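You operate a simulated robot arm through the tools that you are given. There is no shell and no other tool. Be economical: measure what you need, move in short steps, check, and stop when the job is done.

You are at the controls of a simulated two-armed robot. One attempt, no reset.

Task
Tidy the hose shelf: strap on its peg, floats on the rod, shelf dirt wiped off.
Fine: yellow strap on the orange peg, white and yellow floats down the float rod; blue rag back where it lay. What is to be rubbed or washed off counts as gone when no trace of it is left.

The check looks at the end state, three seconds after you hand in, the way a careful person would. Anything else that was tipped, shoved, dropped, spilled or broken makes it a failure.

Robot
Two 7-joint arms with two-finger parallel grippers on one trunk, on a base that drives. Base frame: it is fixed to the floor where the robot stands at the start and does not move with it; the origin is under the middle of the robot, x ahead of it, y to its left, z up. Units: cm, degrees, N and s.
The left shoulder is at the start at [5, 18.7, 98.5], the right one opposite. With the tool pointing down near the work surface each hand reaches from about 10 to 66 cm from the robot's upright axis, wherever it stands, measured 20 degrees to its own side. Places, roughly: black strap [75, 125, 125]; blue rag [50, 125, 75]; green strap [75, 100, 125]; orange float [50, 100, 75]; orange peg [80, 130, 120]; shelf dirt [50, 150, 70]; white float [50, 175, 75]; yellow float [50, 150, 75]. Payload 3.43 kg a hand.
The TCP of each hand is the grasp point between the finger pads, 3 cm short of the fingertips. In the tool frame z runs along the fingers and y along their closing line. The gripper opens to 9.4 cm. The fingers are 2.8 cm wide and 1 cm thick; the gripper's body (5 by 9.6 cm) begins 5.5 cm behind the TCP.
Orientation is that of the tool frame in the base frame, as a unit quaternion [x, y, z, w]. With the fingers straight down and closing along the base's y, the tool's x points along the base's -x, its y along +y and its z along -z.

Tools
- The arms move only by the tool jog_arm. It takes "left_targets", "right_targets" or both (then of equal length, played together; a hand with none holds still); each is one flat list of numbers, 6 for each row, row after row: the shift along the tool's x, y, z in units of 200 mm (1.0 is 200 mm), then the turn, a rotation vector about the tool's x, y, z in units of 120 degrees (1.0 is 120 degrees). In form: [dx, dy, dz, ax, ay, az, dx, dy, dz, ax, ay, az, ...]. A call has 1 to 8 rows; each row is the pose to reach, as a shift and turn from the pose commanded when the call began, along the tool's axes at that moment. "left_grip" and "right_grip" are, for a hand that has rows, the gripper command, from -1 (shut) to 1 (fully open), values between in proportion, set as the call begins (left out, the last holds). A call with a number of a shift or a turn outside -1 to 1 is refused whole. Each row takes 0.2 s and may step no farther than 5 cm and 8.6 degrees from the row before; otherwise, or with a gripper value out of range, the whole call is refused. A pose out of reach is approached as far as the arm can. The call stops where the force on the tool passes 40 N (or 10 N more than at its start, if that is more) or the arm is blocked; 0.2 s more then pass. The fingers move at their own pace (about 15.3 cm/s each) and stop on an object; they squeeze with about 44 N. The grip force told is the motor's: it shows also when the fingers shut on nothing. Time passes only in rows, and 0.2 s behind the last, so rows that repeat a pose let the fingers close. The reply holds the time, the measured pose of the TCP, the force on the tool along the base axes, the opening and the grip force, in the units named above and with some noise, with the torque about the TCP (base axes, N m) and any sound that the robot's microphone picked up.
- Cameras (640 x 400 px; columns grow to the right, rows downward): "scene" is now at [14.04, -0.83, 117.61]; the picture's right is [-0.18, -0.98, 0.00], its down [-0.42, 0.08, -0.91] and it looks along [0.89, -0.16, -0.42] (base axes); focal length 261 px, centre (320, 200). "left" rides on the left gripper at [7.6, -1.4, -10.3] in its tool frame; the picture's right is [0.18, 0.98, 0.00], its down [-0.75, 0.14, -0.64] and it looks along [-0.63, 0.12, 0.77] (tool axes); focal length 243 px, centre (320, 200). "right" rides on the right gripper at [7.6, 1.4, -10.2] in its tool frame; the picture's right is [-0.18, 0.98, 0.00], its down [-0.75, -0.14, -0.64] and it looks along [-0.63, -0.12, 0.77] (tool axes); focal length 243 px, centre (320, 200). There is no depth. A picture from a camera that has moved, and an enlarged one, comes with that camera's place and axes in the base frame and with its lens. The place of the scene camera against the robot may be out by one fixed shift of up to 2.5 cm in any direction.
- camera(camera): a new picture of that camera. It takes no simulated time.
- move_column(by): slides the trunk up (or, below 0, down) by that many cm; the arms and the scene camera ride with it, the base frame stays. It gives what a move gives, with no picture.
- drive_base(legs): drives the robot by 1 to 6 legs, each [ahead, left, turn to the left] in cm, cm and degrees, along the robot's own axes; the way and the turn of a leg run together, so that a leg with both is an arc; at most 150 cm and 180 degrees a leg. The arms and the cameras ride along, it lands a little off, and it stops where it bumps. It gives what a move gives.
- turn_head(pan, tilt): turns the head with the scene camera to pan (to the left, within 80 degrees either way) and tilt (down, from -29 to 69), counted from straight ahead of the robot. It gives what a move gives.
- enlarge(camera, box): a new picture of the part [left, top, right, bottom] of that camera's present view, enlarged. It takes no simulated time.
- hand_in(): hands the job in; it is judged then, once.

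Work in short steps. Places have to be worked out from the pictures, the camera data and where the tool is seen: move nearer, look again, correct. Check each grasp and each placing, and mend what went wrong. You have 120 turns and 88 pictures in all, those below and enlarged ones among them. Open the grippers and draw the arms clear of the work before you hand the job in, unless the task says otherwise; then end with one line.

The tools are called after "Request:" as name(argument=value, ...) on one line, values as JSON. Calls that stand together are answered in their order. jog_arm: Moves the arms, as the interface text tells. Its arguments: {"type":"object","properties":{"left_targets":{"type":"array"},"left_grip":{"type":"number"},"right_targets":{"type":"array"},"right_grip":{"type":"number"}},"required":[]} The other tools are called the same way: move_column (by) slides the trunk up or down; drive_base (legs) drives the base; turn_head (pan, tilt) turns the head that bears the scene camera; camera (camera) takes a picture; enlarge (camera, box) takes an enlarged picture of a part of a camera's view; hand_in () hands the job in.

At the start:

```text
clock: 0.0
left_position: [50.32, 10.55, 99.39]
left_orientation: [0.0, 1.0, 0.0, 0.001]
left_ft_force: [-0.6, -0.7, 0.2]
left_torque: [0.02, 0.0, 0.02]
left_gripper_width: 9.4
left_grip_force: 0.0
right_position: [32.78, -23.54, 102.84]
right_orientation: [-0.001, 1.0, 0.001, 0.0]
right_ft_force: [0.2, 0.7, 0.4]
right_torque: [0.0, -0.01, -0.02]
right_gripper_width: 9.42
right_grip_force: 0.0
trunk travel left (down, up): [-20.0, 23.2]
robot x, y, heading: [0.12, 0.29, 0.1]
head pan, tilt: [-10.2, 24.9]
```

scene: 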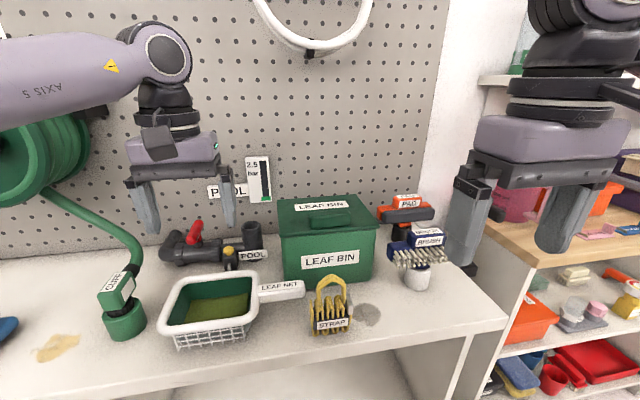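
right: 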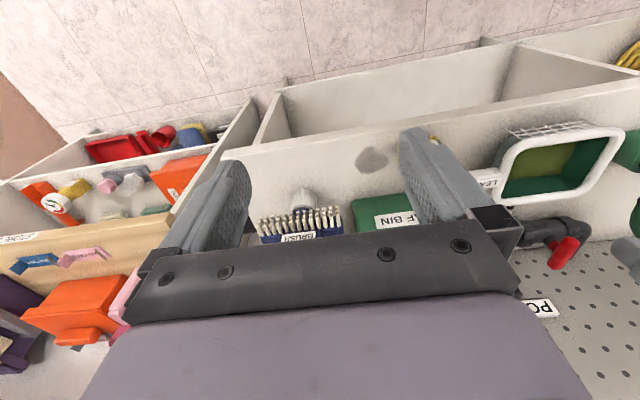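
left: 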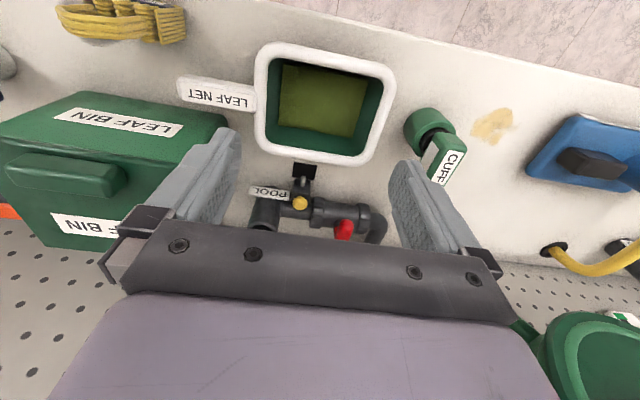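

The start view shows the bench with a yellow strap; the hose shelf is to the left (y 100–175). I turn the head left to look.

Request:
turn_head(pan=65, tilt=20)

Request:
camera(camera="scene")

Request:
enlarge(camera="scene", box=[160, 60, 480, 260])

```text
clock: 1.5
left_position: [50.44, 10.48, 99.32]
left_orientation: [0.0, 1.0, 0.0, 0.001]
left_ft_force: [0.2, 0.5, -0.3]
left_torque: [-0.01, 0.01, -0.03]
left_gripper_width: 9.42
left_grip_force: 0.1
right_position: [32.82, -23.62, 102.98]
right_orientation: [0.0, 1.0, 0.001, 0.0]
right_ft_force: [0.1, -0.5, 0.4]
right_torque: [0.03, -0.02, 0.02]
right_gripper_width: 9.4
right_grip_force: 0.0
trunk travel left (down, up): [-20.0, 23.2]
robot x, y, heading: [-0.2, 0.12, -0.1]
head pan, tilt: [65.0, 20.0]
```

```text
84 pictures are left
camera scene: at [8.91, 9.25, 118.41], right [0.91, -0.42, 0.0], down [-0.14, -0.31, -0.94], along [0.4, 0.85, -0.34], focal length 261 px, centre (320, 200)
```

scene: 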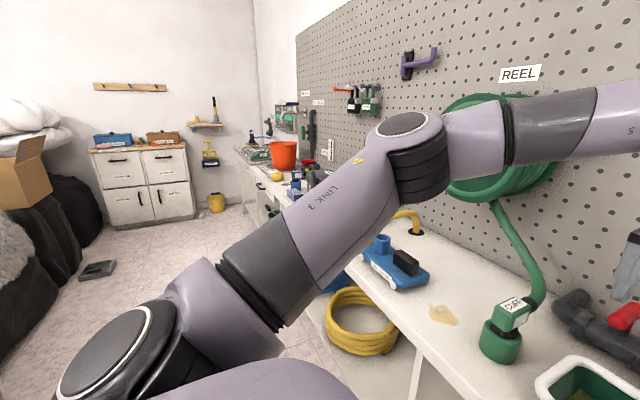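

```text
2.00 times, centred on (320, 160) of scene
camera zoom: at [8.91, 9.25, 118.41], right [0.91, -0.42, 0.0], down [-0.14, -0.31, -0.94], along [0.4, 0.85, -0.34], focal length 522 px, centre (320, 280)
```

zoom: 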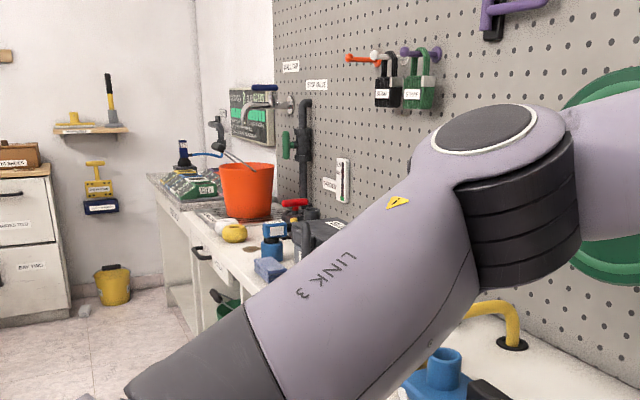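

The hose shelf lies to the left behind the arm. I back off 22 cm and drive left about 105 cm to look from there.

Request:
drive_base(legs=[[-25, 0, 0], [0, 110, 0]])

Request:
turn_head(pan=20, tilt=25)

Request:
camera(camera="scene")

Request:
camera(camera="left")

```text
clock: 12.9
left_position: [24.38, 121.53, 99.39]
left_orientation: [-0.006, 1.0, 0.0, 0.001]
left_ft_force: [0.0, 0.6, 0.4]
left_torque: [0.0, 0.0, -0.02]
left_gripper_width: 9.39
left_grip_force: 0.1
right_position: [7.13, 87.31, 102.98]
right_orientation: [-0.006, 1.0, 0.0, 0.0]
right_ft_force: [-0.5, 0.9, -0.1]
right_torque: [-0.02, 0.0, -0.05]
right_gripper_width: 9.42
right_grip_force: 0.2
trunk travel left (down, up): [-20.0, 23.2]
robot x, y, heading: [-26.0, 110.28, 0.6]
head pan, tilt: [65.0, 20.0]
```

```text
clock: 14.0
left_position: [24.4, 121.56, 99.38]
left_orientation: [-0.006, 1.0, 0.0, 0.001]
left_ft_force: [-0.1, -0.2, 0.1]
left_torque: [-0.03, 0.0, 0.01]
left_gripper_width: 9.39
left_grip_force: 0.0
right_position: [7.14, 87.42, 102.99]
right_orientation: [-0.004, 1.0, 0.0, 0.0]
right_ft_force: [-0.3, 0.3, 0.1]
right_torque: [0.0, 0.0, 0.0]
right_gripper_width: 9.38
right_grip_force: 0.1
trunk travel left (down, up): [-20.0, 23.2]
robot x, y, heading: [-25.74, 110.66, 0.7]
head pan, tilt: [20.0, 25.0]
```

```text
82 pictures are left
camera scene: at [-12.28, 114.69, 117.6], right [0.35, -0.94, 0.0], down [-0.4, -0.15, -0.91], along [0.85, 0.32, -0.42], focal length 261 px, centre (320, 200)
```

scene: 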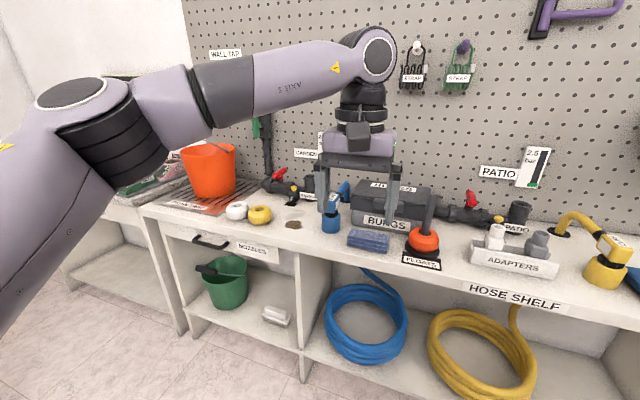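

```text
81 pictures are left
camera left: at [16.74, 120.18, 109.5], right [-0.19, 0.98, 0.0], down [0.75, 0.15, 0.64], along [0.63, 0.12, -0.77], focal length 243 px, centre (320, 200)
```

left: 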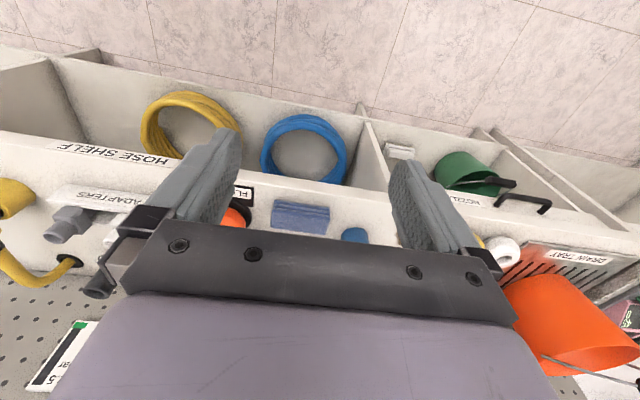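

I see the hose shelf: rag, dirt, floats, the float rod holding the orange float. I enlarge the key parts.

Request:
enlarge(camera="scene", box=[200, 170, 460, 333])

Request:
enlarge(camera="scene", box=[340, 20, 500, 120])

```text
2.45 times, centred on (330, 252) of scene
camera zoom: at [-12.28, 114.69, 117.6], right [0.35, -0.94, 0.0], down [-0.4, -0.15, -0.91], along [0.85, 0.32, -0.42], focal length 641 px, centre (296, 74)
```

zoom: 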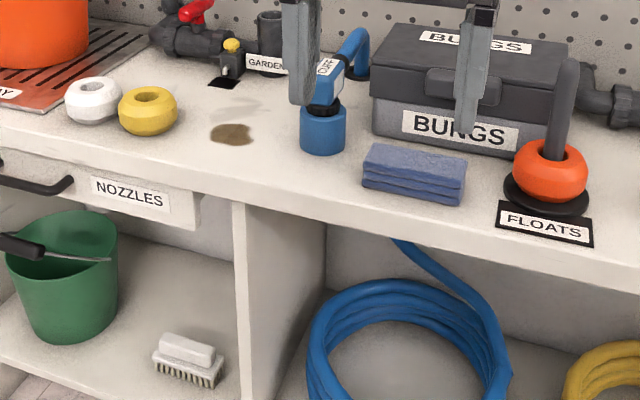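

```text
4.00 times, centred on (420, 70) of scene
camera zoom: at [-12.28, 114.69, 117.6], right [0.35, -0.94, 0.0], down [-0.4, -0.15, -0.91], along [0.85, 0.32, -0.42], focal length 1044 px, centre (-80, 720)
```

zoom: 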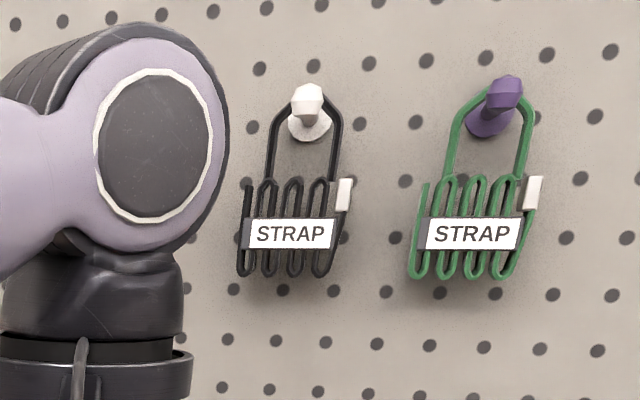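

Estimates (z≈72): white float (58,174), yellow float (59,165), dirt (61,153), rag (57,125), rod (59,109) with its tip about z 88. The bench front is at about x 48. I drive left and then ahead for a closer look.

Request:
drive_base(legs=[[0, 38, -0.7], [27, 0, 0]])

Request:
turn_head(pan=12, tilt=45)

Request:
camera(camera="scene")

Request:
camera(camera="left")

```text
clock: 19.4
left_position: [50.34, 159.56, 99.33]
left_orientation: [0.001, 1.0, 0.001, 0.001]
left_ft_force: [0.8, -0.2, 0.1]
left_torque: [0.01, -0.02, 0.03]
left_gripper_width: 9.45
left_grip_force: 0.0
right_position: [32.5, 125.4, 103.13]
right_orientation: [0.0, 1.0, -0.001, 0.0]
right_ft_force: [0.3, -0.6, 0.1]
right_torque: [-0.02, 0.0, 0.02]
right_gripper_width: 9.41
right_grip_force: 0.2
trunk travel left (down, up): [-20.0, 23.2]
robot x, y, heading: [-0.37, 149.21, -0.0]
head pan, tilt: [20.0, 25.0]
```

```text
clock: 20.2
left_position: [50.35, 159.58, 99.43]
left_orientation: [0.001, 1.0, 0.001, 0.001]
left_ft_force: [0.0, -0.6, 0.7]
left_torque: [-0.01, -0.02, -0.05]
left_gripper_width: 9.39
left_grip_force: 0.1
right_position: [32.62, 125.47, 103.07]
right_orientation: [0.0, 1.0, 0.0, 0.001]
right_ft_force: [-0.1, 0.3, 0.3]
right_torque: [-0.01, -0.02, 0.01]
right_gripper_width: 9.41
right_grip_force: 0.0
trunk travel left (down, up): [-20.0, 23.2]
robot x, y, heading: [0.04, 149.48, -0.1]
head pan, tilt: [12.0, 45.0]
```

```text
78 pictures are left
camera scene: at [12.82, 151.55, 114.55], right [0.21, -0.98, 0.0], down [-0.69, -0.15, -0.71], along [0.69, 0.15, -0.71], focal length 261 px, centre (320, 200)
```

scene: 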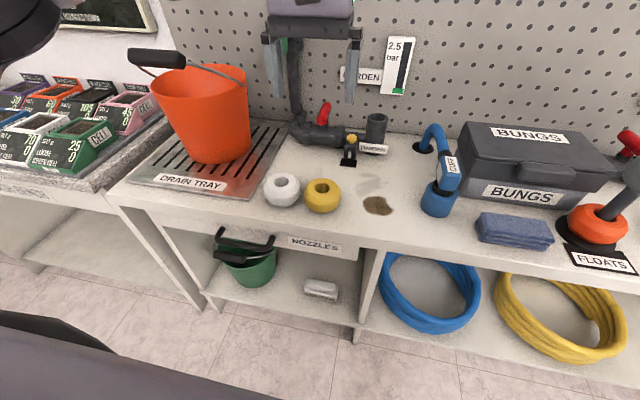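

```text
77 pictures are left
camera left: at [42.61, 158.16, 109.51], right [-0.18, 0.98, 0.0], down [0.75, 0.14, 0.64], along [0.63, 0.12, -0.77], focal length 243 px, centre (320, 200)
```

left: 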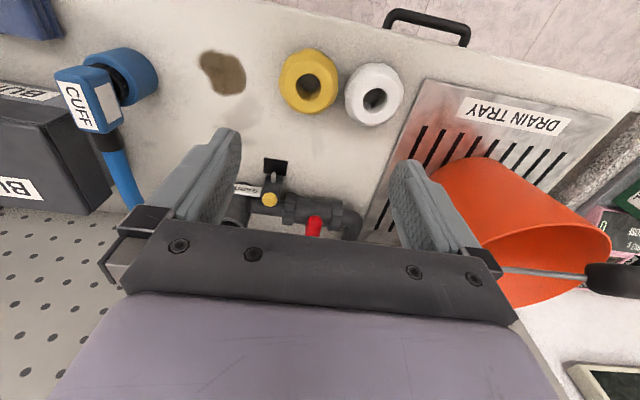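

The hand camera puts the floats at about x 52, y 158 (yellow) and 168 (white). They sit side by side, so the fingers must close along x. I turn the left tool −90° about its z in two calls, staying high.

Request:
jog_arm(left_targets=[0, 0, 0, 0, 0, -0.07, 0, 0, 0, 0, 0, -0.14, 0, 0, 0, 0, 0, -0.21, 0, 0, 0, 0, 0, -0.28, 0, 0, 0, 0, 0, -0.35, 0, 0, 0, 0, 0, -0.42, 0, 0, 0, 0, 0, -0.49, 0, 0, 0, 0, 0, -0.56], left_grip=1)

Request:
jog_arm(left_targets=[0, 0, 0, 0, 0, -0.07, 0, 0, 0, 0, 0, -0.14, 0, 0, 0, 0, 0, -0.19])

Request:
camera(camera="left")

```text
clock: 22.0
left_position: [50.22, 159.63, 99.42]
left_orientation: [-0.555, 0.832, -0.001, 0.001]
left_ft_force: [-0.5, -0.8, 0.4]
left_torque: [0.03, 0.0, 0.04]
left_gripper_width: 9.42
left_grip_force: 0.0
right_position: [32.67, 125.44, 103.0]
right_orientation: [0.001, 1.0, 0.0, 0.0]
right_ft_force: [0.0, -1.0, 0.6]
right_torque: [0.03, -0.02, 0.0]
right_gripper_width: 9.38
right_grip_force: 0.1
trunk travel left (down, up): [-20.0, 23.2]
robot x, y, heading: [0.11, 149.3, -0.1]
head pan, tilt: [12.0, 45.0]
```

```text
clock: 22.8
left_position: [50.27, 159.33, 99.26]
left_orientation: [0.708, -0.706, 0.001, -0.001]
left_ft_force: [0.2, 0.4, -0.2]
left_torque: [0.02, 0.01, -0.01]
left_gripper_width: 9.37
left_grip_force: 0.1
right_position: [32.64, 125.46, 103.0]
right_orientation: [0.001, 1.0, 0.0, 0.0]
right_ft_force: [0.1, 0.0, -0.4]
right_torque: [0.02, 0.05, -0.01]
right_gripper_width: 9.41
right_grip_force: 0.1
trunk travel left (down, up): [-20.0, 23.2]
robot x, y, heading: [0.07, 149.19, 0.1]
head pan, tilt: [12.0, 45.0]
```

```text
76 pictures are left
camera left: at [51.63, 151.92, 109.54], right [-0.98, -0.19, 0.0], down [-0.14, 0.75, 0.64], along [-0.12, 0.63, -0.77], focal length 243 px, centre (320, 200)
```

left: 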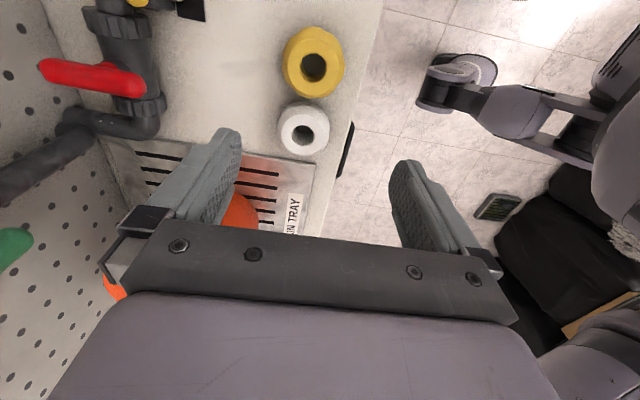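

Triangulated, the white float is at about (51.3, 167.6), top z ≈ 74–75. I move above it, TCP z ≈ 84, and look.

Request:
jog_arm(left_targets=[-0.104, -0.012, 0.19, 0, 0, 0, -0.208, -0.025, 0.38, 0, 0, 0, -0.312, -0.038, 0.57, 0, 0, 0, -0.415, -0.05, 0.76, 0, 0, 0, -0.415, -0.05, 0.76, 0, 0, 0])

Request:
camera(camera="left")

Request:
camera(camera="scene")

```text
clock: 24.0
left_position: [51.32, 167.78, 84.35]
left_orientation: [-0.707, 0.708, -0.001, 0.001]
left_ft_force: [0.8, -0.7, -0.8]
left_torque: [-0.02, 0.03, -0.02]
left_gripper_width: 9.41
left_grip_force: 0.0
right_position: [32.56, 125.46, 103.03]
right_orientation: [0.001, 1.0, 0.0, 0.0]
right_ft_force: [0.3, 0.4, -0.5]
right_torque: [0.0, 0.01, 0.03]
right_gripper_width: 9.4
right_grip_force: 0.1
trunk travel left (down, up): [-20.0, 23.2]
robot x, y, heading: [-0.07, 148.95, -0.4]
head pan, tilt: [12.0, 45.0]
```

```text
75 pictures are left
camera left: at [52.65, 160.25, 94.42], right [-0.98, -0.18, 0.0], down [-0.14, 0.75, 0.64], along [-0.12, 0.63, -0.77], focal length 243 px, centre (320, 200)
```

left: 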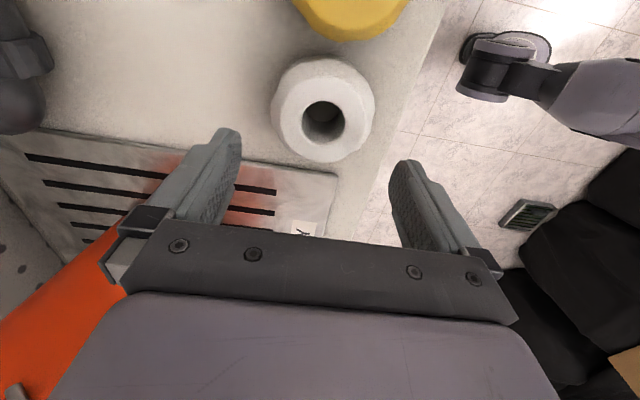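

```text
74 pictures are left
camera scene: at [12.83, 151.55, 114.54], right [0.21, -0.98, 0.0], down [-0.69, -0.15, -0.71], along [0.69, 0.15, -0.71], focal length 261 px, centre (320, 200)
```

scene: 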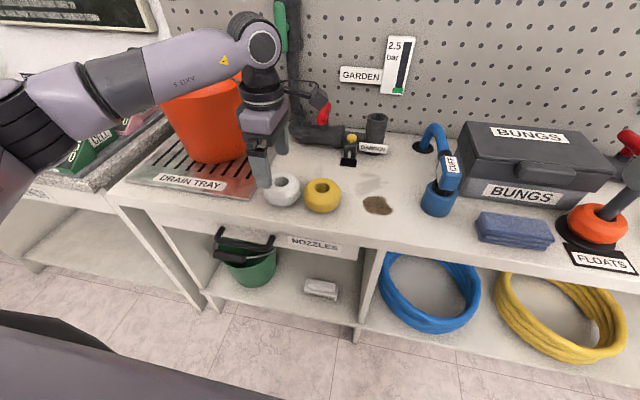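

Comparing the float's apparent size across the three views gives mid z ≈ 76.5–77 and diameter ≈ 7.4, so the bench is at about 74. I centre at (51.0, 166.8) and lower to z ≈ 79.5.

Request:
jog_arm(left_targets=[0.05, 0.015, 0.08, 0, 0, 0, 0.05, 0.015, 0.16, 0, 0, 0, 0.05, 0.015, 0.24, 0, 0, 0, 0.05, 0.015, 0.24, 0, 0, 0])

Request:
camera(camera="left")

Request:
enlarge(camera="scene", box=[200, 120, 360, 220])

```text
clock: 25.0
left_position: [51.02, 166.76, 79.48]
left_orientation: [-0.706, 0.708, 0.0, 0.001]
left_ft_force: [0.2, 0.3, -0.3]
left_torque: [-0.01, -0.04, -0.04]
left_gripper_width: 9.39
left_grip_force: 0.1
right_position: [32.69, 125.42, 102.98]
right_orientation: [0.0, 1.0, 0.0, -0.001]
right_ft_force: [-0.4, -0.1, -0.4]
right_torque: [0.02, -0.03, -0.05]
right_gripper_width: 9.39
right_grip_force: 0.1
trunk travel left (down, up): [-20.0, 23.2]
robot x, y, heading: [-0.04, 149.29, -0.0]
head pan, tilt: [12.0, 45.0]
```

```text
73 pictures are left
camera left: at [52.32, 159.33, 89.59], right [-0.98, -0.18, 0.0], down [-0.14, 0.75, 0.64], along [-0.12, 0.63, -0.77], focal length 243 px, centre (320, 200)
```

left: 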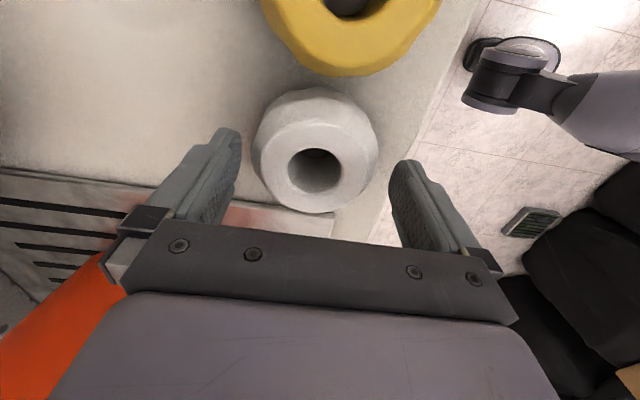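

```text
4.00 times, centred on (280, 170) of scene
camera zoom: at [12.82, 151.55, 114.54], right [0.21, -0.98, 0.0], down [-0.69, -0.15, -0.71], along [0.69, 0.15, -0.71], focal length 1044 px, centre (480, 320)
```

zoom: 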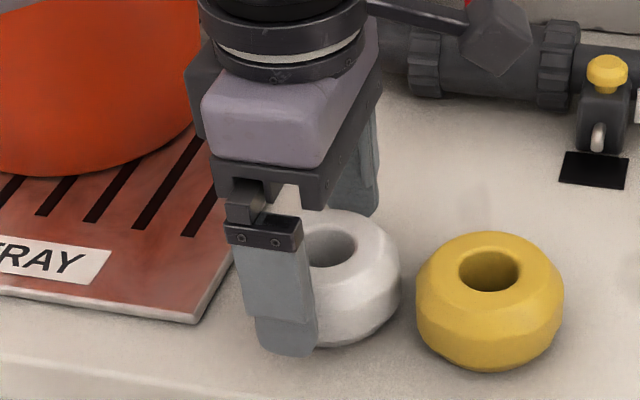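

The float sits about 0.3 cm towards +x and its mid is at z ≈ 76.6. I adjust, lower 1.4 cm and close.

Request:
jog_arm(left_targets=[0.015, -0.015, 0.035, 0, 0, 0, 0.015, -0.015, 0.07, 0, 0, 0, 0.015, -0.015, 0.07, 0, 0, 0])

Request:
jog_arm(left_targets=[0, 0, 0, 0, 0, 0, 0, 0, 0, 0, 0, 0, 0, 0, 0, 0, 0, 0], left_grip=-1)

Request:
camera(camera="left")

```text
clock: 25.8
left_position: [51.3, 166.52, 77.95]
left_orientation: [-0.706, 0.708, 0.0, 0.001]
left_ft_force: [-0.5, 0.6, -0.8]
left_torque: [0.01, 0.02, -0.02]
left_gripper_width: 9.4
left_grip_force: 0.1
right_position: [32.64, 125.53, 102.97]
right_orientation: [0.001, 1.0, 0.0, 0.0]
right_ft_force: [0.8, 0.6, 0.2]
right_torque: [0.01, 0.02, -0.03]
right_gripper_width: 9.4
right_grip_force: 0.1
trunk travel left (down, up): [-20.0, 23.2]
robot x, y, heading: [-0.22, 148.94, -0.0]
head pan, tilt: [12.0, 45.0]
```

```text
clock: 26.6
left_position: [51.2, 166.54, 78.04]
left_orientation: [0.707, -0.707, 0.0, -0.001]
left_ft_force: [0.1, 0.1, 0.6]
left_torque: [0.01, -0.03, -0.02]
left_gripper_width: 6.96
left_grip_force: 43.7
right_position: [32.7, 125.53, 103.09]
right_orientation: [0.001, 1.0, 0.0, 0.0]
right_ft_force: [-0.8, -0.1, -0.8]
right_torque: [-0.02, -0.03, 0.01]
right_gripper_width: 9.41
right_grip_force: 0.1
trunk travel left (down, up): [-20.0, 23.2]
robot x, y, heading: [-0.07, 149.31, -0.1]
head pan, tilt: [12.0, 45.0]
```

```text
71 pictures are left
camera left: at [52.63, 159.08, 88.11], right [-0.98, -0.18, 0.0], down [-0.14, 0.75, 0.64], along [-0.12, 0.63, -0.77], focal length 243 px, centre (320, 200)
```

left: 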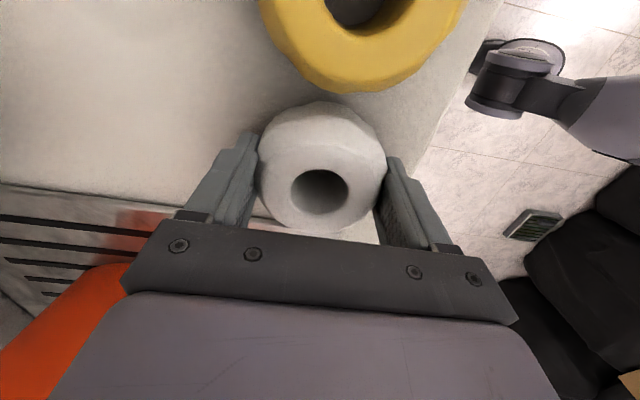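

White float gripped (6.96 cm). I lift it to z ≈ 101 and then drive right about 52 cm so the hand stops just left of the rod.

Request:
jog_arm(left_targets=[0, 0, -0.1, 0, 0, 0, 0, 0, -0.3, 0, 0, 0, 0, 0, -0.5, 0, 0, 0, 0, 0, -0.75, 0, 0, 0, 0, 0, -1.0, 0, 0, 0, 0, 0, -1.0, 0, 0, 0])

Request:
jog_arm(left_targets=[0, 0, -0.2, 0, 0, 0, 0, 0, -0.2, 0, 0, 0])

Request:
drive_base(legs=[[0, -52, 0]])

Request:
camera(camera="left")

Request:
camera(camera="scene")

```text
clock: 28.0
left_position: [51.16, 166.41, 98.1]
left_orientation: [-0.707, 0.708, 0.0, 0.0]
left_ft_force: [-0.3, -0.9, -0.5]
left_torque: [-0.01, -0.01, -0.02]
left_gripper_width: 6.91
left_grip_force: 43.9
right_position: [32.51, 125.51, 103.05]
right_orientation: [0.0, 1.0, 0.0, -0.001]
right_ft_force: [-0.1, 0.0, 0.6]
right_torque: [0.01, 0.01, -0.01]
right_gripper_width: 9.39
right_grip_force: 0.2
trunk travel left (down, up): [-20.0, 23.2]
robot x, y, heading: [-0.17, 149.08, 0.0]
head pan, tilt: [12.0, 45.0]
```

```text
clock: 28.6
left_position: [51.11, 166.61, 101.97]
left_orientation: [-0.707, 0.708, 0.0, 0.001]
left_ft_force: [0.4, -0.4, -0.2]
left_torque: [-0.02, 0.0, -0.02]
left_gripper_width: 6.93
left_grip_force: 43.5
right_position: [32.62, 125.7, 102.94]
right_orientation: [0.001, 1.0, 0.0, -0.001]
right_ft_force: [0.4, -0.1, -0.4]
right_torque: [-0.02, -0.02, -0.01]
right_gripper_width: 9.35
right_grip_force: 0.1
trunk travel left (down, up): [-20.0, 23.2]
robot x, y, heading: [0.11, 149.2, -0.0]
head pan, tilt: [12.0, 45.0]
```

```text
clock: 33.7
left_position: [51.08, 114.64, 102.07]
left_orientation: [0.708, -0.707, 0.001, 0.0]
left_ft_force: [0.1, -0.5, -0.9]
left_torque: [-0.01, 0.01, -0.01]
left_gripper_width: 6.83
left_grip_force: 43.8
right_position: [32.7, 73.57, 103.01]
right_orientation: [0.0, 1.0, 0.0, 0.0]
right_ft_force: [-0.3, 0.1, -0.7]
right_torque: [-0.02, -0.01, -0.03]
right_gripper_width: 9.39
right_grip_force: 0.0
trunk travel left (down, up): [-20.0, 23.2]
robot x, y, heading: [-0.02, 97.03, -0.0]
head pan, tilt: [12.0, 45.0]
```

```text
70 pictures are left
camera left: at [52.54, 107.22, 112.12], right [-0.98, -0.19, 0.0], down [-0.14, 0.75, 0.64], along [-0.12, 0.63, -0.77], focal length 243 px, centre (320, 200)
```

left: 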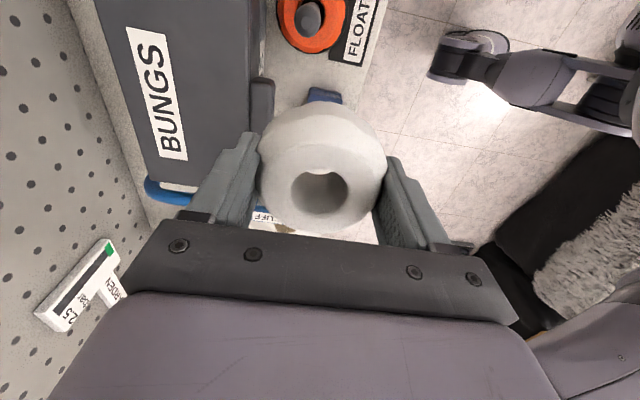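

```text
69 pictures are left
camera scene: at [12.83, 99.63, 114.54], right [0.21, -0.98, 0.0], down [-0.69, -0.15, -0.71], along [0.69, 0.15, -0.71], focal length 261 px, centre (320, 200)
```

scene: 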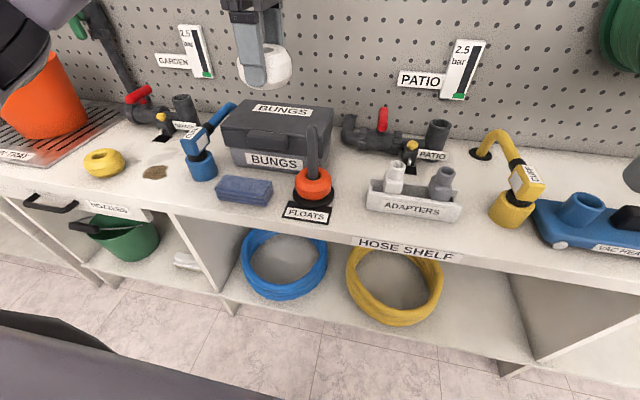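

Rod tip is at about (53.06, 108.4, 91) and the float hole is about (+0.2, −0.55) from the TCP. I move over the rod and lower to just above its tip.

Request:
jog_arm(left_targets=[0.142, -0.045, 0, 0, 0, 0, 0.285, -0.089, 0, 0, 0, 0, 0.285, -0.089, 0.13, 0, 0, 0, 0.285, -0.089, 0.25, 0, 0, 0, 0.285, -0.089, 0.25, 0, 0, 0])

Request:
camera(camera="left")

Request:
enlarge(camera="scene", box=[230, 50, 390, 150])

```text
clock: 34.9
left_position: [53.11, 109.01, 96.99]
left_orientation: [0.707, -0.707, 0.001, -0.001]
left_ft_force: [0.1, -0.1, 0.4]
left_torque: [-0.01, 0.01, 0.02]
left_gripper_width: 6.81
left_grip_force: 43.9
right_position: [32.61, 73.55, 102.93]
right_orientation: [-0.001, 1.0, 0.0, 0.001]
right_ft_force: [0.2, -0.2, 0.5]
right_torque: [-0.01, -0.02, -0.01]
right_gripper_width: 9.4
right_grip_force: 0.1
trunk travel left (down, up): [-20.0, 23.2]
robot x, y, heading: [-0.07, 96.87, -0.2]
head pan, tilt: [12.0, 45.0]
```

```text
68 pictures are left
camera left: at [54.53, 101.48, 107.09], right [-0.98, -0.19, 0.0], down [-0.14, 0.75, 0.64], along [-0.12, 0.63, -0.77], focal length 243 px, centre (320, 200)
```

left: 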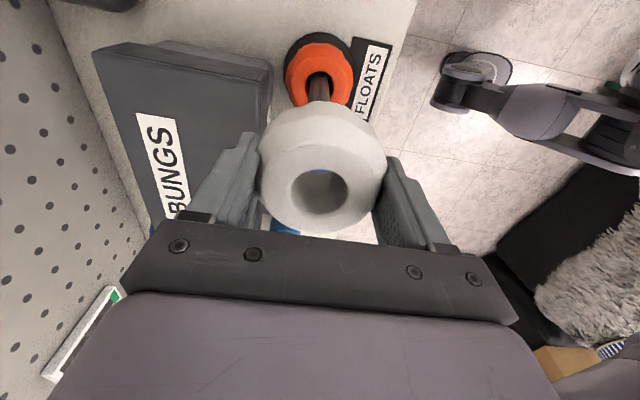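

```text
4.00 times, centred on (310, 100) of scene
camera zoom: at [12.83, 99.63, 114.54], right [0.21, -0.98, 0.0], down [-0.69, -0.15, -0.71], along [0.69, 0.15, -0.71], focal length 1044 px, centre (360, 600)
```

zoom: 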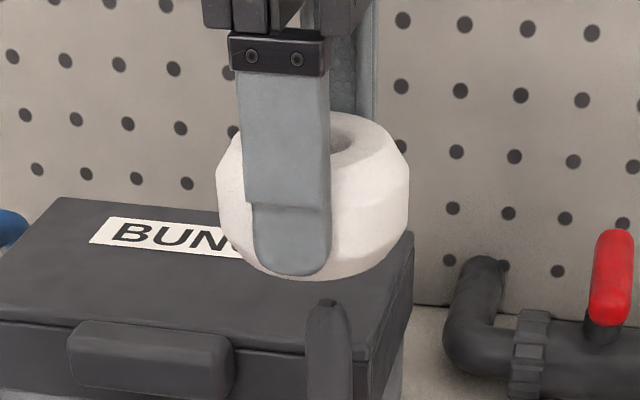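

From the scene zoom the float is about 0.5 cm too far left of the rod, and x looks aligned. I shift −0.5 cm in y, lower 1.5 cm, and recheck.

Request:
jog_arm(left_targets=[0.025, 0, 0, 0, 0, 0, 0.025, 0, 0.06, 0, 0, 0, 0.025, 0, 0.06, 0, 0, 0])

Request:
enlarge(camera="scene", box=[230, 60, 390, 160])

Request:
enlarge(camera="left", box=[240, 20, 400, 220])

```text
clock: 35.7
left_position: [53.08, 108.5, 95.82]
left_orientation: [0.708, -0.706, 0.001, 0.0]
left_ft_force: [0.5, -0.1, 0.2]
left_torque: [-0.02, 0.02, 0.02]
left_gripper_width: 6.8
left_grip_force: 43.5
right_position: [32.71, 73.73, 103.0]
right_orientation: [-0.001, 1.0, 0.001, 0.0]
right_ft_force: [0.3, -0.4, -0.2]
right_torque: [0.0, 0.04, 0.02]
right_gripper_width: 9.4
right_grip_force: 0.0
trunk travel left (down, up): [-20.0, 23.2]
robot x, y, heading: [0.3, 96.88, 0.0]
head pan, tilt: [12.0, 45.0]
```

```text
4.00 times, centred on (310, 110) of scene
camera zoom: at [12.83, 99.63, 114.54], right [0.21, -0.98, 0.0], down [-0.69, -0.15, -0.71], along [0.69, 0.15, -0.71], focal length 1044 px, centre (360, 560)
```

zoom: 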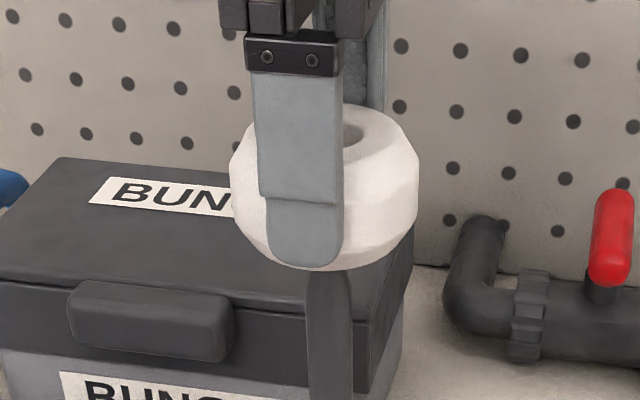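

```text
2.00 times, centred on (320, 120) of left
camera zoom: at [54.39, 101.01, 105.92], right [-0.98, -0.19, 0.0], down [-0.14, 0.75, 0.64], along [-0.12, 0.63, -0.77], focal length 485 px, centre (320, 360)
```

zoom: 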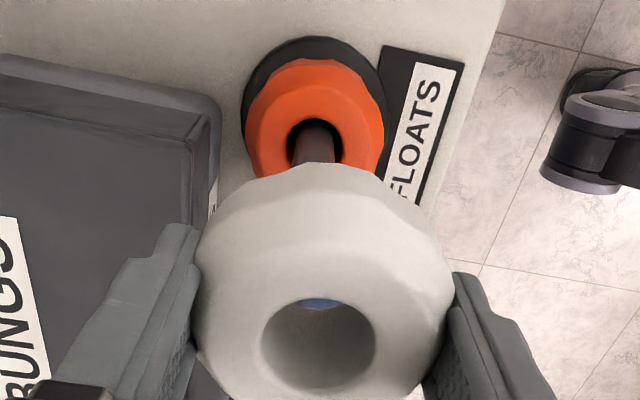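

Now aligned within about 0.2 cm in both views. I lower in small steps over the rod with a tiny +x correction.

Request:
jog_arm(left_targets=[0, -0.006, 0.05, 0, 0, 0, 0, -0.006, 0.1, 0, 0, 0, 0, -0.006, 0.15, 0, 0, 0, 0, -0.006, 0.2, 0, 0, 0, 0, -0.006, 0.2, 0, 0, 0])

Request:
enlarge(camera="scene", box=[230, 60, 390, 160])

Request:
enlarge(camera="left", box=[240, 20, 400, 220])

```text
clock: 36.9
left_position: [53.05, 108.5, 91.83]
left_orientation: [0.708, -0.706, 0.001, -0.001]
left_ft_force: [-0.3, -0.4, -0.8]
left_torque: [0.0, 0.01, -0.01]
left_gripper_width: 6.77
left_grip_force: 43.4
right_position: [32.75, 73.61, 103.11]
right_orientation: [-0.001, 1.0, 0.0, 0.0]
right_ft_force: [0.5, -0.7, -0.8]
right_torque: [0.02, -0.04, -0.01]
right_gripper_width: 9.41
right_grip_force: 0.2
trunk travel left (down, up): [-20.0, 23.2]
robot x, y, heading: [0.1, 97.31, 0.1]
head pan, tilt: [12.0, 45.0]
```

```text
4.00 times, centred on (310, 110) of scene
camera zoom: at [12.83, 99.63, 114.54], right [0.21, -0.98, 0.0], down [-0.69, -0.15, -0.71], along [0.69, 0.15, -0.71], focal length 1044 px, centre (360, 560)
```

zoom: 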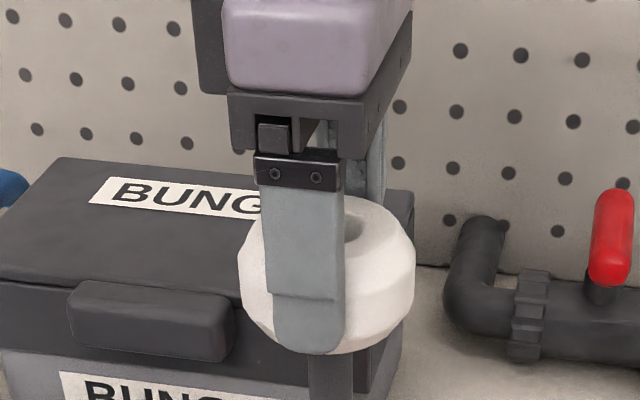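

```text
2.00 times, centred on (320, 120) of left
camera zoom: at [54.49, 101.02, 101.94], right [-0.98, -0.19, 0.0], down [-0.14, 0.75, 0.64], along [-0.12, 0.63, -0.77], focal length 485 px, centre (320, 360)
```

zoom: 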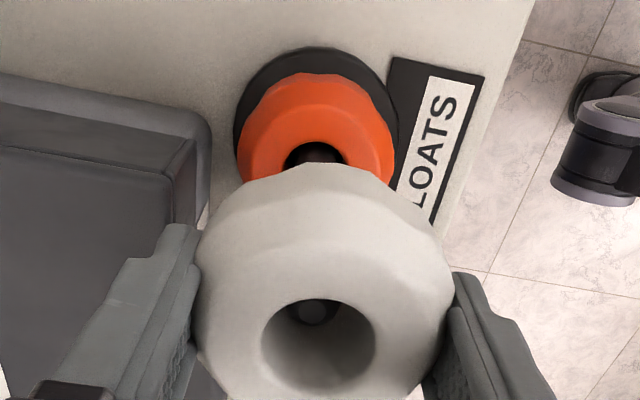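

The rod tip is inside the hole with no contact force. I continue down 4.5 cm and then release.

Request:
jog_arm(left_targets=[0, -0.006, 0.06, 0, 0, 0, 0, -0.01, 0.12, 0, 0, 0, 0, -0.01, 0.18, 0, 0, 0, 0, -0.01, 0.23, 0, 0, 0, 0, -0.01, 0.23, 0, 0, 0])

Request:
enlarge(camera="left", box=[240, 20, 400, 220])

```text
clock: 38.1
left_position: [53.19, 108.45, 87.01]
left_orientation: [0.707, -0.707, 0.0, -0.001]
left_ft_force: [0.3, -0.5, -0.4]
left_torque: [0.0, -0.01, 0.0]
left_gripper_width: 6.74
left_grip_force: 44.1
right_position: [32.79, 73.53, 103.01]
right_orientation: [0.0, 1.0, 0.0, 0.0]
right_ft_force: [0.1, -0.6, 0.2]
right_torque: [-0.02, -0.03, 0.0]
right_gripper_width: 9.41
right_grip_force: 0.1
trunk travel left (down, up): [-20.0, 23.2]
robot x, y, heading: [-0.02, 96.98, 0.1]
head pan, tilt: [12.0, 45.0]
```

```text
2.00 times, centred on (320, 120) of left
camera zoom: at [54.61, 100.97, 97.23], right [-0.98, -0.19, 0.0], down [-0.14, 0.75, 0.64], along [-0.12, 0.63, -0.77], focal length 485 px, centre (320, 360)
```

zoom: 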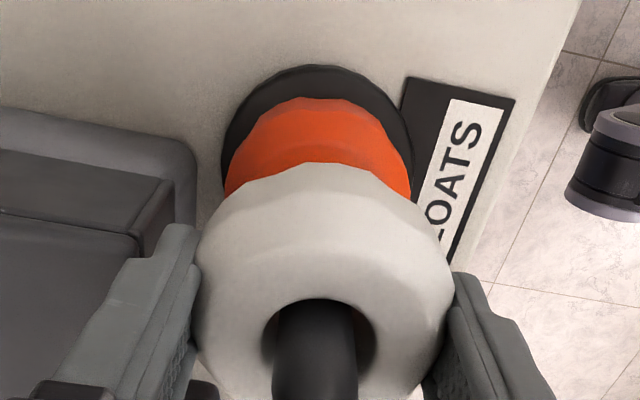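

The rod is well through the hole. I release, let it drop, then raise the hand and check.

Request:
jog_arm(left_targets=[0, 0, 0, 0, 0, 0, 0, 0, 0, 0, 0, 0, 0, 0, 0, 0, 0, 0, 0, 0, -0.1, 0, 0, 0, 0, 0, -0.3, 0, 0, 0, 0, 0, -0.5, 0, 0, 0, 0, 0, -0.7, 0, 0, 0, 0, 0, -0.75, 0, 0, 0], left_grip=1)

Request:
enlarge(camera="scene", box=[200, 80, 400, 230])

```text
clock: 39.9
left_position: [52.99, 108.64, 102.17]
left_orientation: [0.707, -0.707, 0.0, -0.001]
left_ft_force: [0.4, 0.4, 0.0]
left_torque: [0.01, 0.0, 0.0]
left_gripper_width: 9.39
left_grip_force: 0.1
right_position: [32.61, 73.56, 102.95]
right_orientation: [-0.001, 1.0, -0.001, 0.0]
right_ft_force: [0.3, 0.3, -0.2]
right_torque: [0.02, 0.0, 0.01]
right_gripper_width: 9.41
right_grip_force: 0.0
trunk travel left (down, up): [-20.0, 23.2]
robot x, y, heading: [-0.29, 96.92, 0.2]
head pan, tilt: [12.0, 45.0]
```

```text
2.67 times, centred on (300, 155) of scene
camera zoom: at [12.82, 99.63, 114.54], right [0.21, -0.98, 0.0], down [-0.69, -0.15, -0.71], along [0.69, 0.15, -0.71], focal length 696 px, centre (373, 320)
```

zoom: 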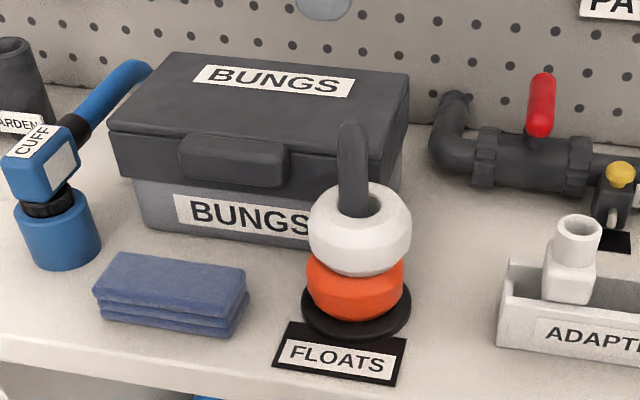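

White is down on the rod. I drive left about 49.5 cm to bring the hand over the yellow float at (51, 158.3).

Request:
drive_base(legs=[[0, 49.7, 0]])

Request:
camera(camera="left")

```text
clock: 44.7
left_position: [53.05, 157.37, 101.99]
left_orientation: [0.707, -0.707, 0.0, 0.0]
left_ft_force: [-0.4, 0.6, 0.0]
left_torque: [0.04, -0.01, 0.0]
left_gripper_width: 9.42
left_grip_force: 0.0
right_position: [32.7, 122.58, 103.09]
right_orientation: [0.0, 1.0, 0.0, -0.001]
right_ft_force: [0.3, 0.0, -0.6]
right_torque: [0.0, 0.06, 0.0]
right_gripper_width: 9.4
right_grip_force: 0.0
trunk travel left (down, up): [-20.0, 23.2]
robot x, y, heading: [-0.29, 146.32, -0.0]
head pan, tilt: [12.0, 45.0]
```

```text
60 pictures are left
camera left: at [54.39, 149.98, 112.26], right [-0.98, -0.18, 0.0], down [-0.14, 0.75, 0.64], along [-0.12, 0.63, -0.77], focal length 243 px, centre (320, 200)
```

left: 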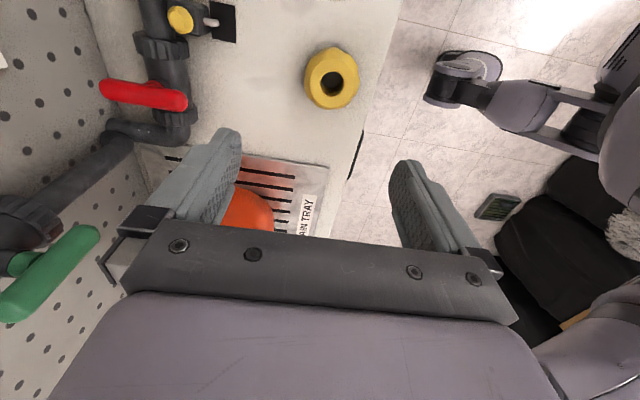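

Yellow's centre is at about (51.2, 158.0). I descend to z ≈ 82.5 and check.

Request:
jog_arm(left_targets=[-0.0265, 0.0875, 0.2, 0, 0, 0, -0.0265, 0.0875, 0.4, 0, 0, 0, -0.0265, 0.0875, 0.6, 0, 0, 0, -0.0265, 0.0875, 0.8, 0, 0, 0, -0.0265, 0.0875, 0.97, 0, 0, 0, -0.0265, 0.0875, 0.97, 0, 0, 0])

Request:
camera(camera="left")

```text
clock: 46.1
left_position: [51.13, 157.97, 82.78]
left_orientation: [0.707, -0.707, 0.001, -0.001]
left_ft_force: [0.3, -0.6, -0.2]
left_torque: [0.02, 0.02, 0.01]
left_gripper_width: 9.41
left_grip_force: 0.0
right_position: [32.68, 122.61, 102.9]
right_orientation: [-0.001, 1.0, 0.0, 0.001]
right_ft_force: [-0.2, 0.1, -0.3]
right_torque: [0.0, 0.02, -0.01]
right_gripper_width: 9.4
right_grip_force: 0.0
trunk travel left (down, up): [-20.0, 23.2]
robot x, y, heading: [-0.14, 146.53, 0.2]
head pan, tilt: [12.0, 45.0]
```

```text
59 pictures are left
camera left: at [52.61, 150.52, 92.87], right [-0.98, -0.18, 0.0], down [-0.14, 0.75, 0.64], along [-0.12, 0.63, -0.77], focal length 243 px, centre (320, 200)
```

left: 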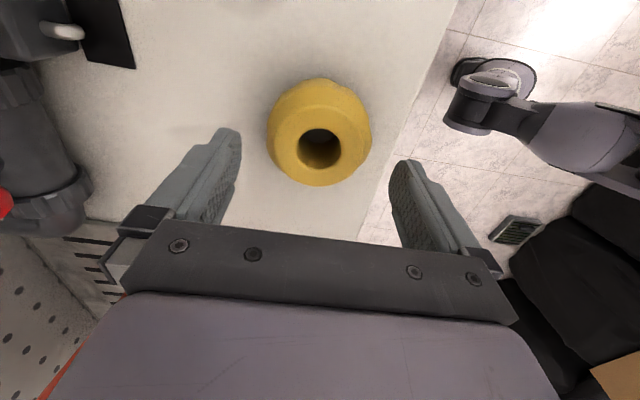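

The float is centred. I lower 4.8 cm and grip.

Request:
jog_arm(left_targets=[0.0, -0.005, 0.12, 0, 0, 0, 0.0, -0.005, 0.24, 0, 0, 0, 0.0, -0.005, 0.24, 0, 0, 0])

Request:
jog_arm(left_targets=[0, 0, 0, 0, 0, 0, 0, 0, 0, 0, 0, 0, 0, 0, 0, 0, 0, 0], left_grip=-1)

Request:
jog_arm(left_targets=[0, 0, -0.1, 0, 0, 0, 0, 0, -0.3, 0, 0, 0, 0, 0, -0.5, 0, 0, 0, 0, 0, -0.75, 0, 0, 0, 0, 0, -1.0, 0, 0, 0, 0, 0, -1.0, 0, 0, 0])

Request:
jog_arm(left_targets=[0, 0, -0.2, 0, 0, 0, 0, 0, -0.2, 0, 0, 0])

Request:
enlarge(camera="left", box=[240, 20, 400, 220])

```text
clock: 46.9
left_position: [51.49, 157.91, 77.79]
left_orientation: [-0.707, 0.707, -0.001, 0.001]
left_ft_force: [0.5, -0.6, 0.4]
left_torque: [-0.01, -0.02, 0.01]
left_gripper_width: 9.38
left_grip_force: 0.1
right_position: [32.61, 122.59, 103.08]
right_orientation: [-0.001, 1.0, 0.0, 0.0]
right_ft_force: [-0.1, -0.4, -0.3]
right_torque: [-0.03, 0.0, -0.01]
right_gripper_width: 9.4
right_grip_force: 0.0
trunk travel left (down, up): [-20.0, 23.2]
robot x, y, heading: [-0.21, 145.75, -0.1]
head pan, tilt: [12.0, 45.0]
```

```text
clock: 47.7
left_position: [51.3, 158.05, 77.87]
left_orientation: [0.707, -0.707, 0.001, -0.001]
left_ft_force: [-0.6, -0.6, 0.4]
left_torque: [0.0, 0.03, -0.01]
left_gripper_width: 6.92
left_grip_force: 43.9
right_position: [32.55, 122.45, 103.02]
right_orientation: [0.0, 1.0, -0.001, 0.0]
right_ft_force: [-0.2, 0.4, 0.5]
right_torque: [0.02, -0.01, 0.01]
right_gripper_width: 9.39
right_grip_force: 0.1
trunk travel left (down, up): [-20.0, 23.2]
robot x, y, heading: [-0.06, 146.28, 0.0]
head pan, tilt: [12.0, 45.0]
```

```text
clock: 49.1
left_position: [51.59, 157.99, 98.24]
left_orientation: [0.707, -0.707, -0.001, 0.001]
left_ft_force: [0.5, -0.8, 0.2]
left_torque: [0.02, -0.02, 0.04]
left_gripper_width: 6.89
left_grip_force: 43.9
right_position: [32.64, 122.56, 103.0]
right_orientation: [0.0, 1.0, -0.001, -0.001]
right_ft_force: [-0.4, -0.5, -0.3]
right_torque: [-0.08, -0.01, 0.02]
right_gripper_width: 9.39
right_grip_force: 0.1
trunk travel left (down, up): [-20.0, 23.2]
robot x, y, heading: [-0.19, 146.24, -0.1]
head pan, tilt: [12.0, 45.0]
```

```text
clock: 49.7
left_position: [51.5, 158.08, 102.2]
left_orientation: [0.707, -0.707, 0.0, 0.0]
left_ft_force: [-0.6, -0.5, -1.0]
left_torque: [-0.01, 0.02, 0.02]
left_gripper_width: 6.9
left_grip_force: 43.7
right_position: [32.77, 122.65, 102.96]
right_orientation: [0.0, 1.0, 0.0, 0.001]
right_ft_force: [-0.1, -0.3, -0.7]
right_torque: [0.05, 0.01, 0.0]
right_gripper_width: 9.4
right_grip_force: 0.0
trunk travel left (down, up): [-20.0, 23.2]
robot x, y, heading: [-0.2, 146.02, 0.3]
head pan, tilt: [12.0, 45.0]
```

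```text
2.00 times, centred on (320, 120) of left
camera zoom: at [52.89, 150.58, 112.32], right [-0.98, -0.18, 0.0], down [-0.14, 0.75, 0.64], along [-0.12, 0.63, -0.77], focal length 485 px, centre (320, 360)
```

zoom: 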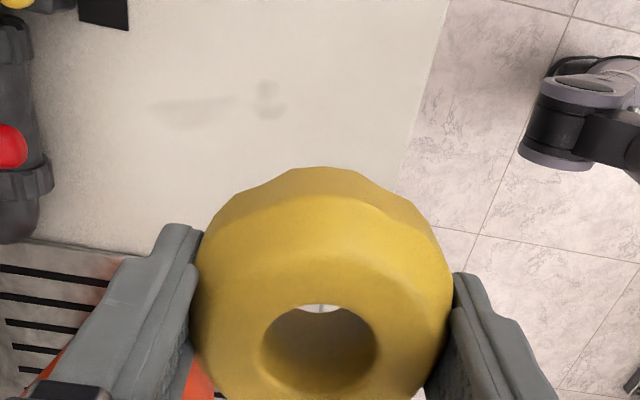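

Same grip as before. I drive right to the rod; the TCP should end at about (53.1, 108.45).

Request:
drive_base(legs=[[0, -49.6, 0]])

Request:
jog_arm(left_targets=[0, 0, 0, 0, 0, 0])

```text
clock: 54.6
left_position: [51.43, 108.5, 102.1]
left_orientation: [-0.707, 0.708, -0.001, 0.001]
left_ft_force: [0.4, -0.4, -0.5]
left_torque: [0.01, 0.01, 0.01]
left_gripper_width: 6.78
left_grip_force: 43.7
right_position: [32.47, 72.99, 102.98]
right_orientation: [0.001, 1.0, 0.0, 0.0]
right_ft_force: [-1.0, 0.1, 0.2]
right_torque: [0.02, 0.01, 0.0]
right_gripper_width: 9.36
right_grip_force: 0.1
trunk travel left (down, up): [-20.0, 23.2]
robot x, y, heading: [-0.16, 96.73, -0.1]
head pan, tilt: [12.0, 45.0]
```

```text
clock: 55.0
left_position: [51.54, 108.59, 102.03]
left_orientation: [0.707, -0.707, 0.001, 0.0]
left_ft_force: [0.1, -1.0, -0.5]
left_torque: [-0.03, -0.02, 0.03]
left_gripper_width: 6.76
left_grip_force: 44.3
right_position: [32.59, 73.07, 103.08]
right_orientation: [0.0, 1.0, -0.001, 0.0]
right_ft_force: [0.3, 0.0, 0.0]
right_torque: [-0.01, -0.01, 0.01]
right_gripper_width: 9.43
right_grip_force: 0.0
trunk travel left (down, up): [-20.0, 23.2]
robot x, y, heading: [-0.11, 96.6, -0.3]
head pan, tilt: [12.0, 45.0]
```

The TCP is at (51.5, 108.55). I shift +1.6 in x and lower to z ≈ 95.8, then check alignment in both views.

Request:
jog_arm(left_targets=[0.004, -0.08, 0, 0, 0, 0, 0.004, -0.08, 0.16, 0, 0, 0, 0.004, -0.08, 0.31, 0, 0, 0, 0.004, -0.08, 0.31, 0, 0, 0])

Request:
enlarge(camera="scene", box=[230, 60, 390, 160])

Request:
enlarge(camera="left", box=[240, 20, 400, 220])

```text
clock: 56.0
left_position: [53.31, 108.62, 95.98]
left_orientation: [0.707, -0.707, 0.001, -0.002]
left_ft_force: [0.3, 0.9, -1.0]
left_torque: [-0.03, -0.01, 0.01]
left_gripper_width: 6.77
left_grip_force: 44.2
right_position: [32.4, 73.15, 102.89]
right_orientation: [0.001, 1.0, 0.001, 0.0]
right_ft_force: [0.6, -0.5, -0.1]
right_torque: [0.01, 0.03, 0.0]
right_gripper_width: 9.41
right_grip_force: 0.0
trunk travel left (down, up): [-20.0, 23.2]
robot x, y, heading: [-0.33, 96.64, -0.2]
head pan, tilt: [12.0, 45.0]
```

```text
4.00 times, centred on (310, 110) of scene
camera zoom: at [12.76, 99.1, 114.54], right [0.21, -0.98, 0.0], down [-0.69, -0.15, -0.71], along [0.69, 0.15, -0.71], focal length 1044 px, centre (360, 560)
```

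zoom: 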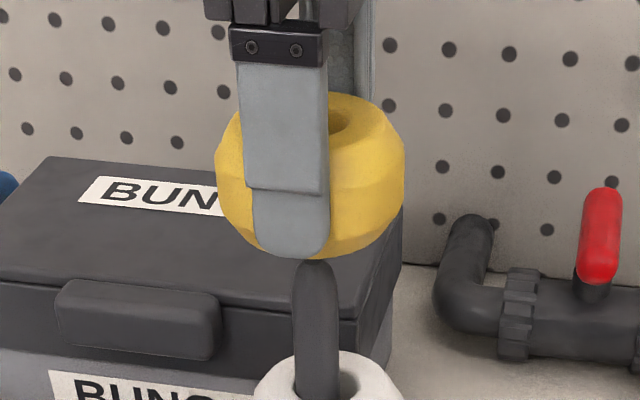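

```text
2.00 times, centred on (320, 120) of left
camera zoom: at [54.59, 100.95, 106.09], right [-0.98, -0.18, 0.0], down [-0.14, 0.75, 0.64], along [-0.12, 0.63, -0.77], focal length 485 px, centre (320, 360)
```

zoom: 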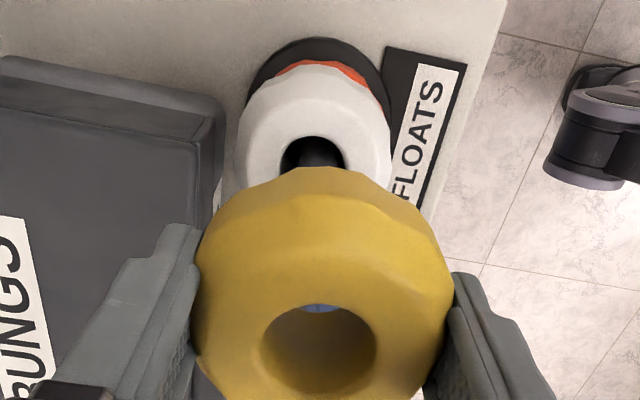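

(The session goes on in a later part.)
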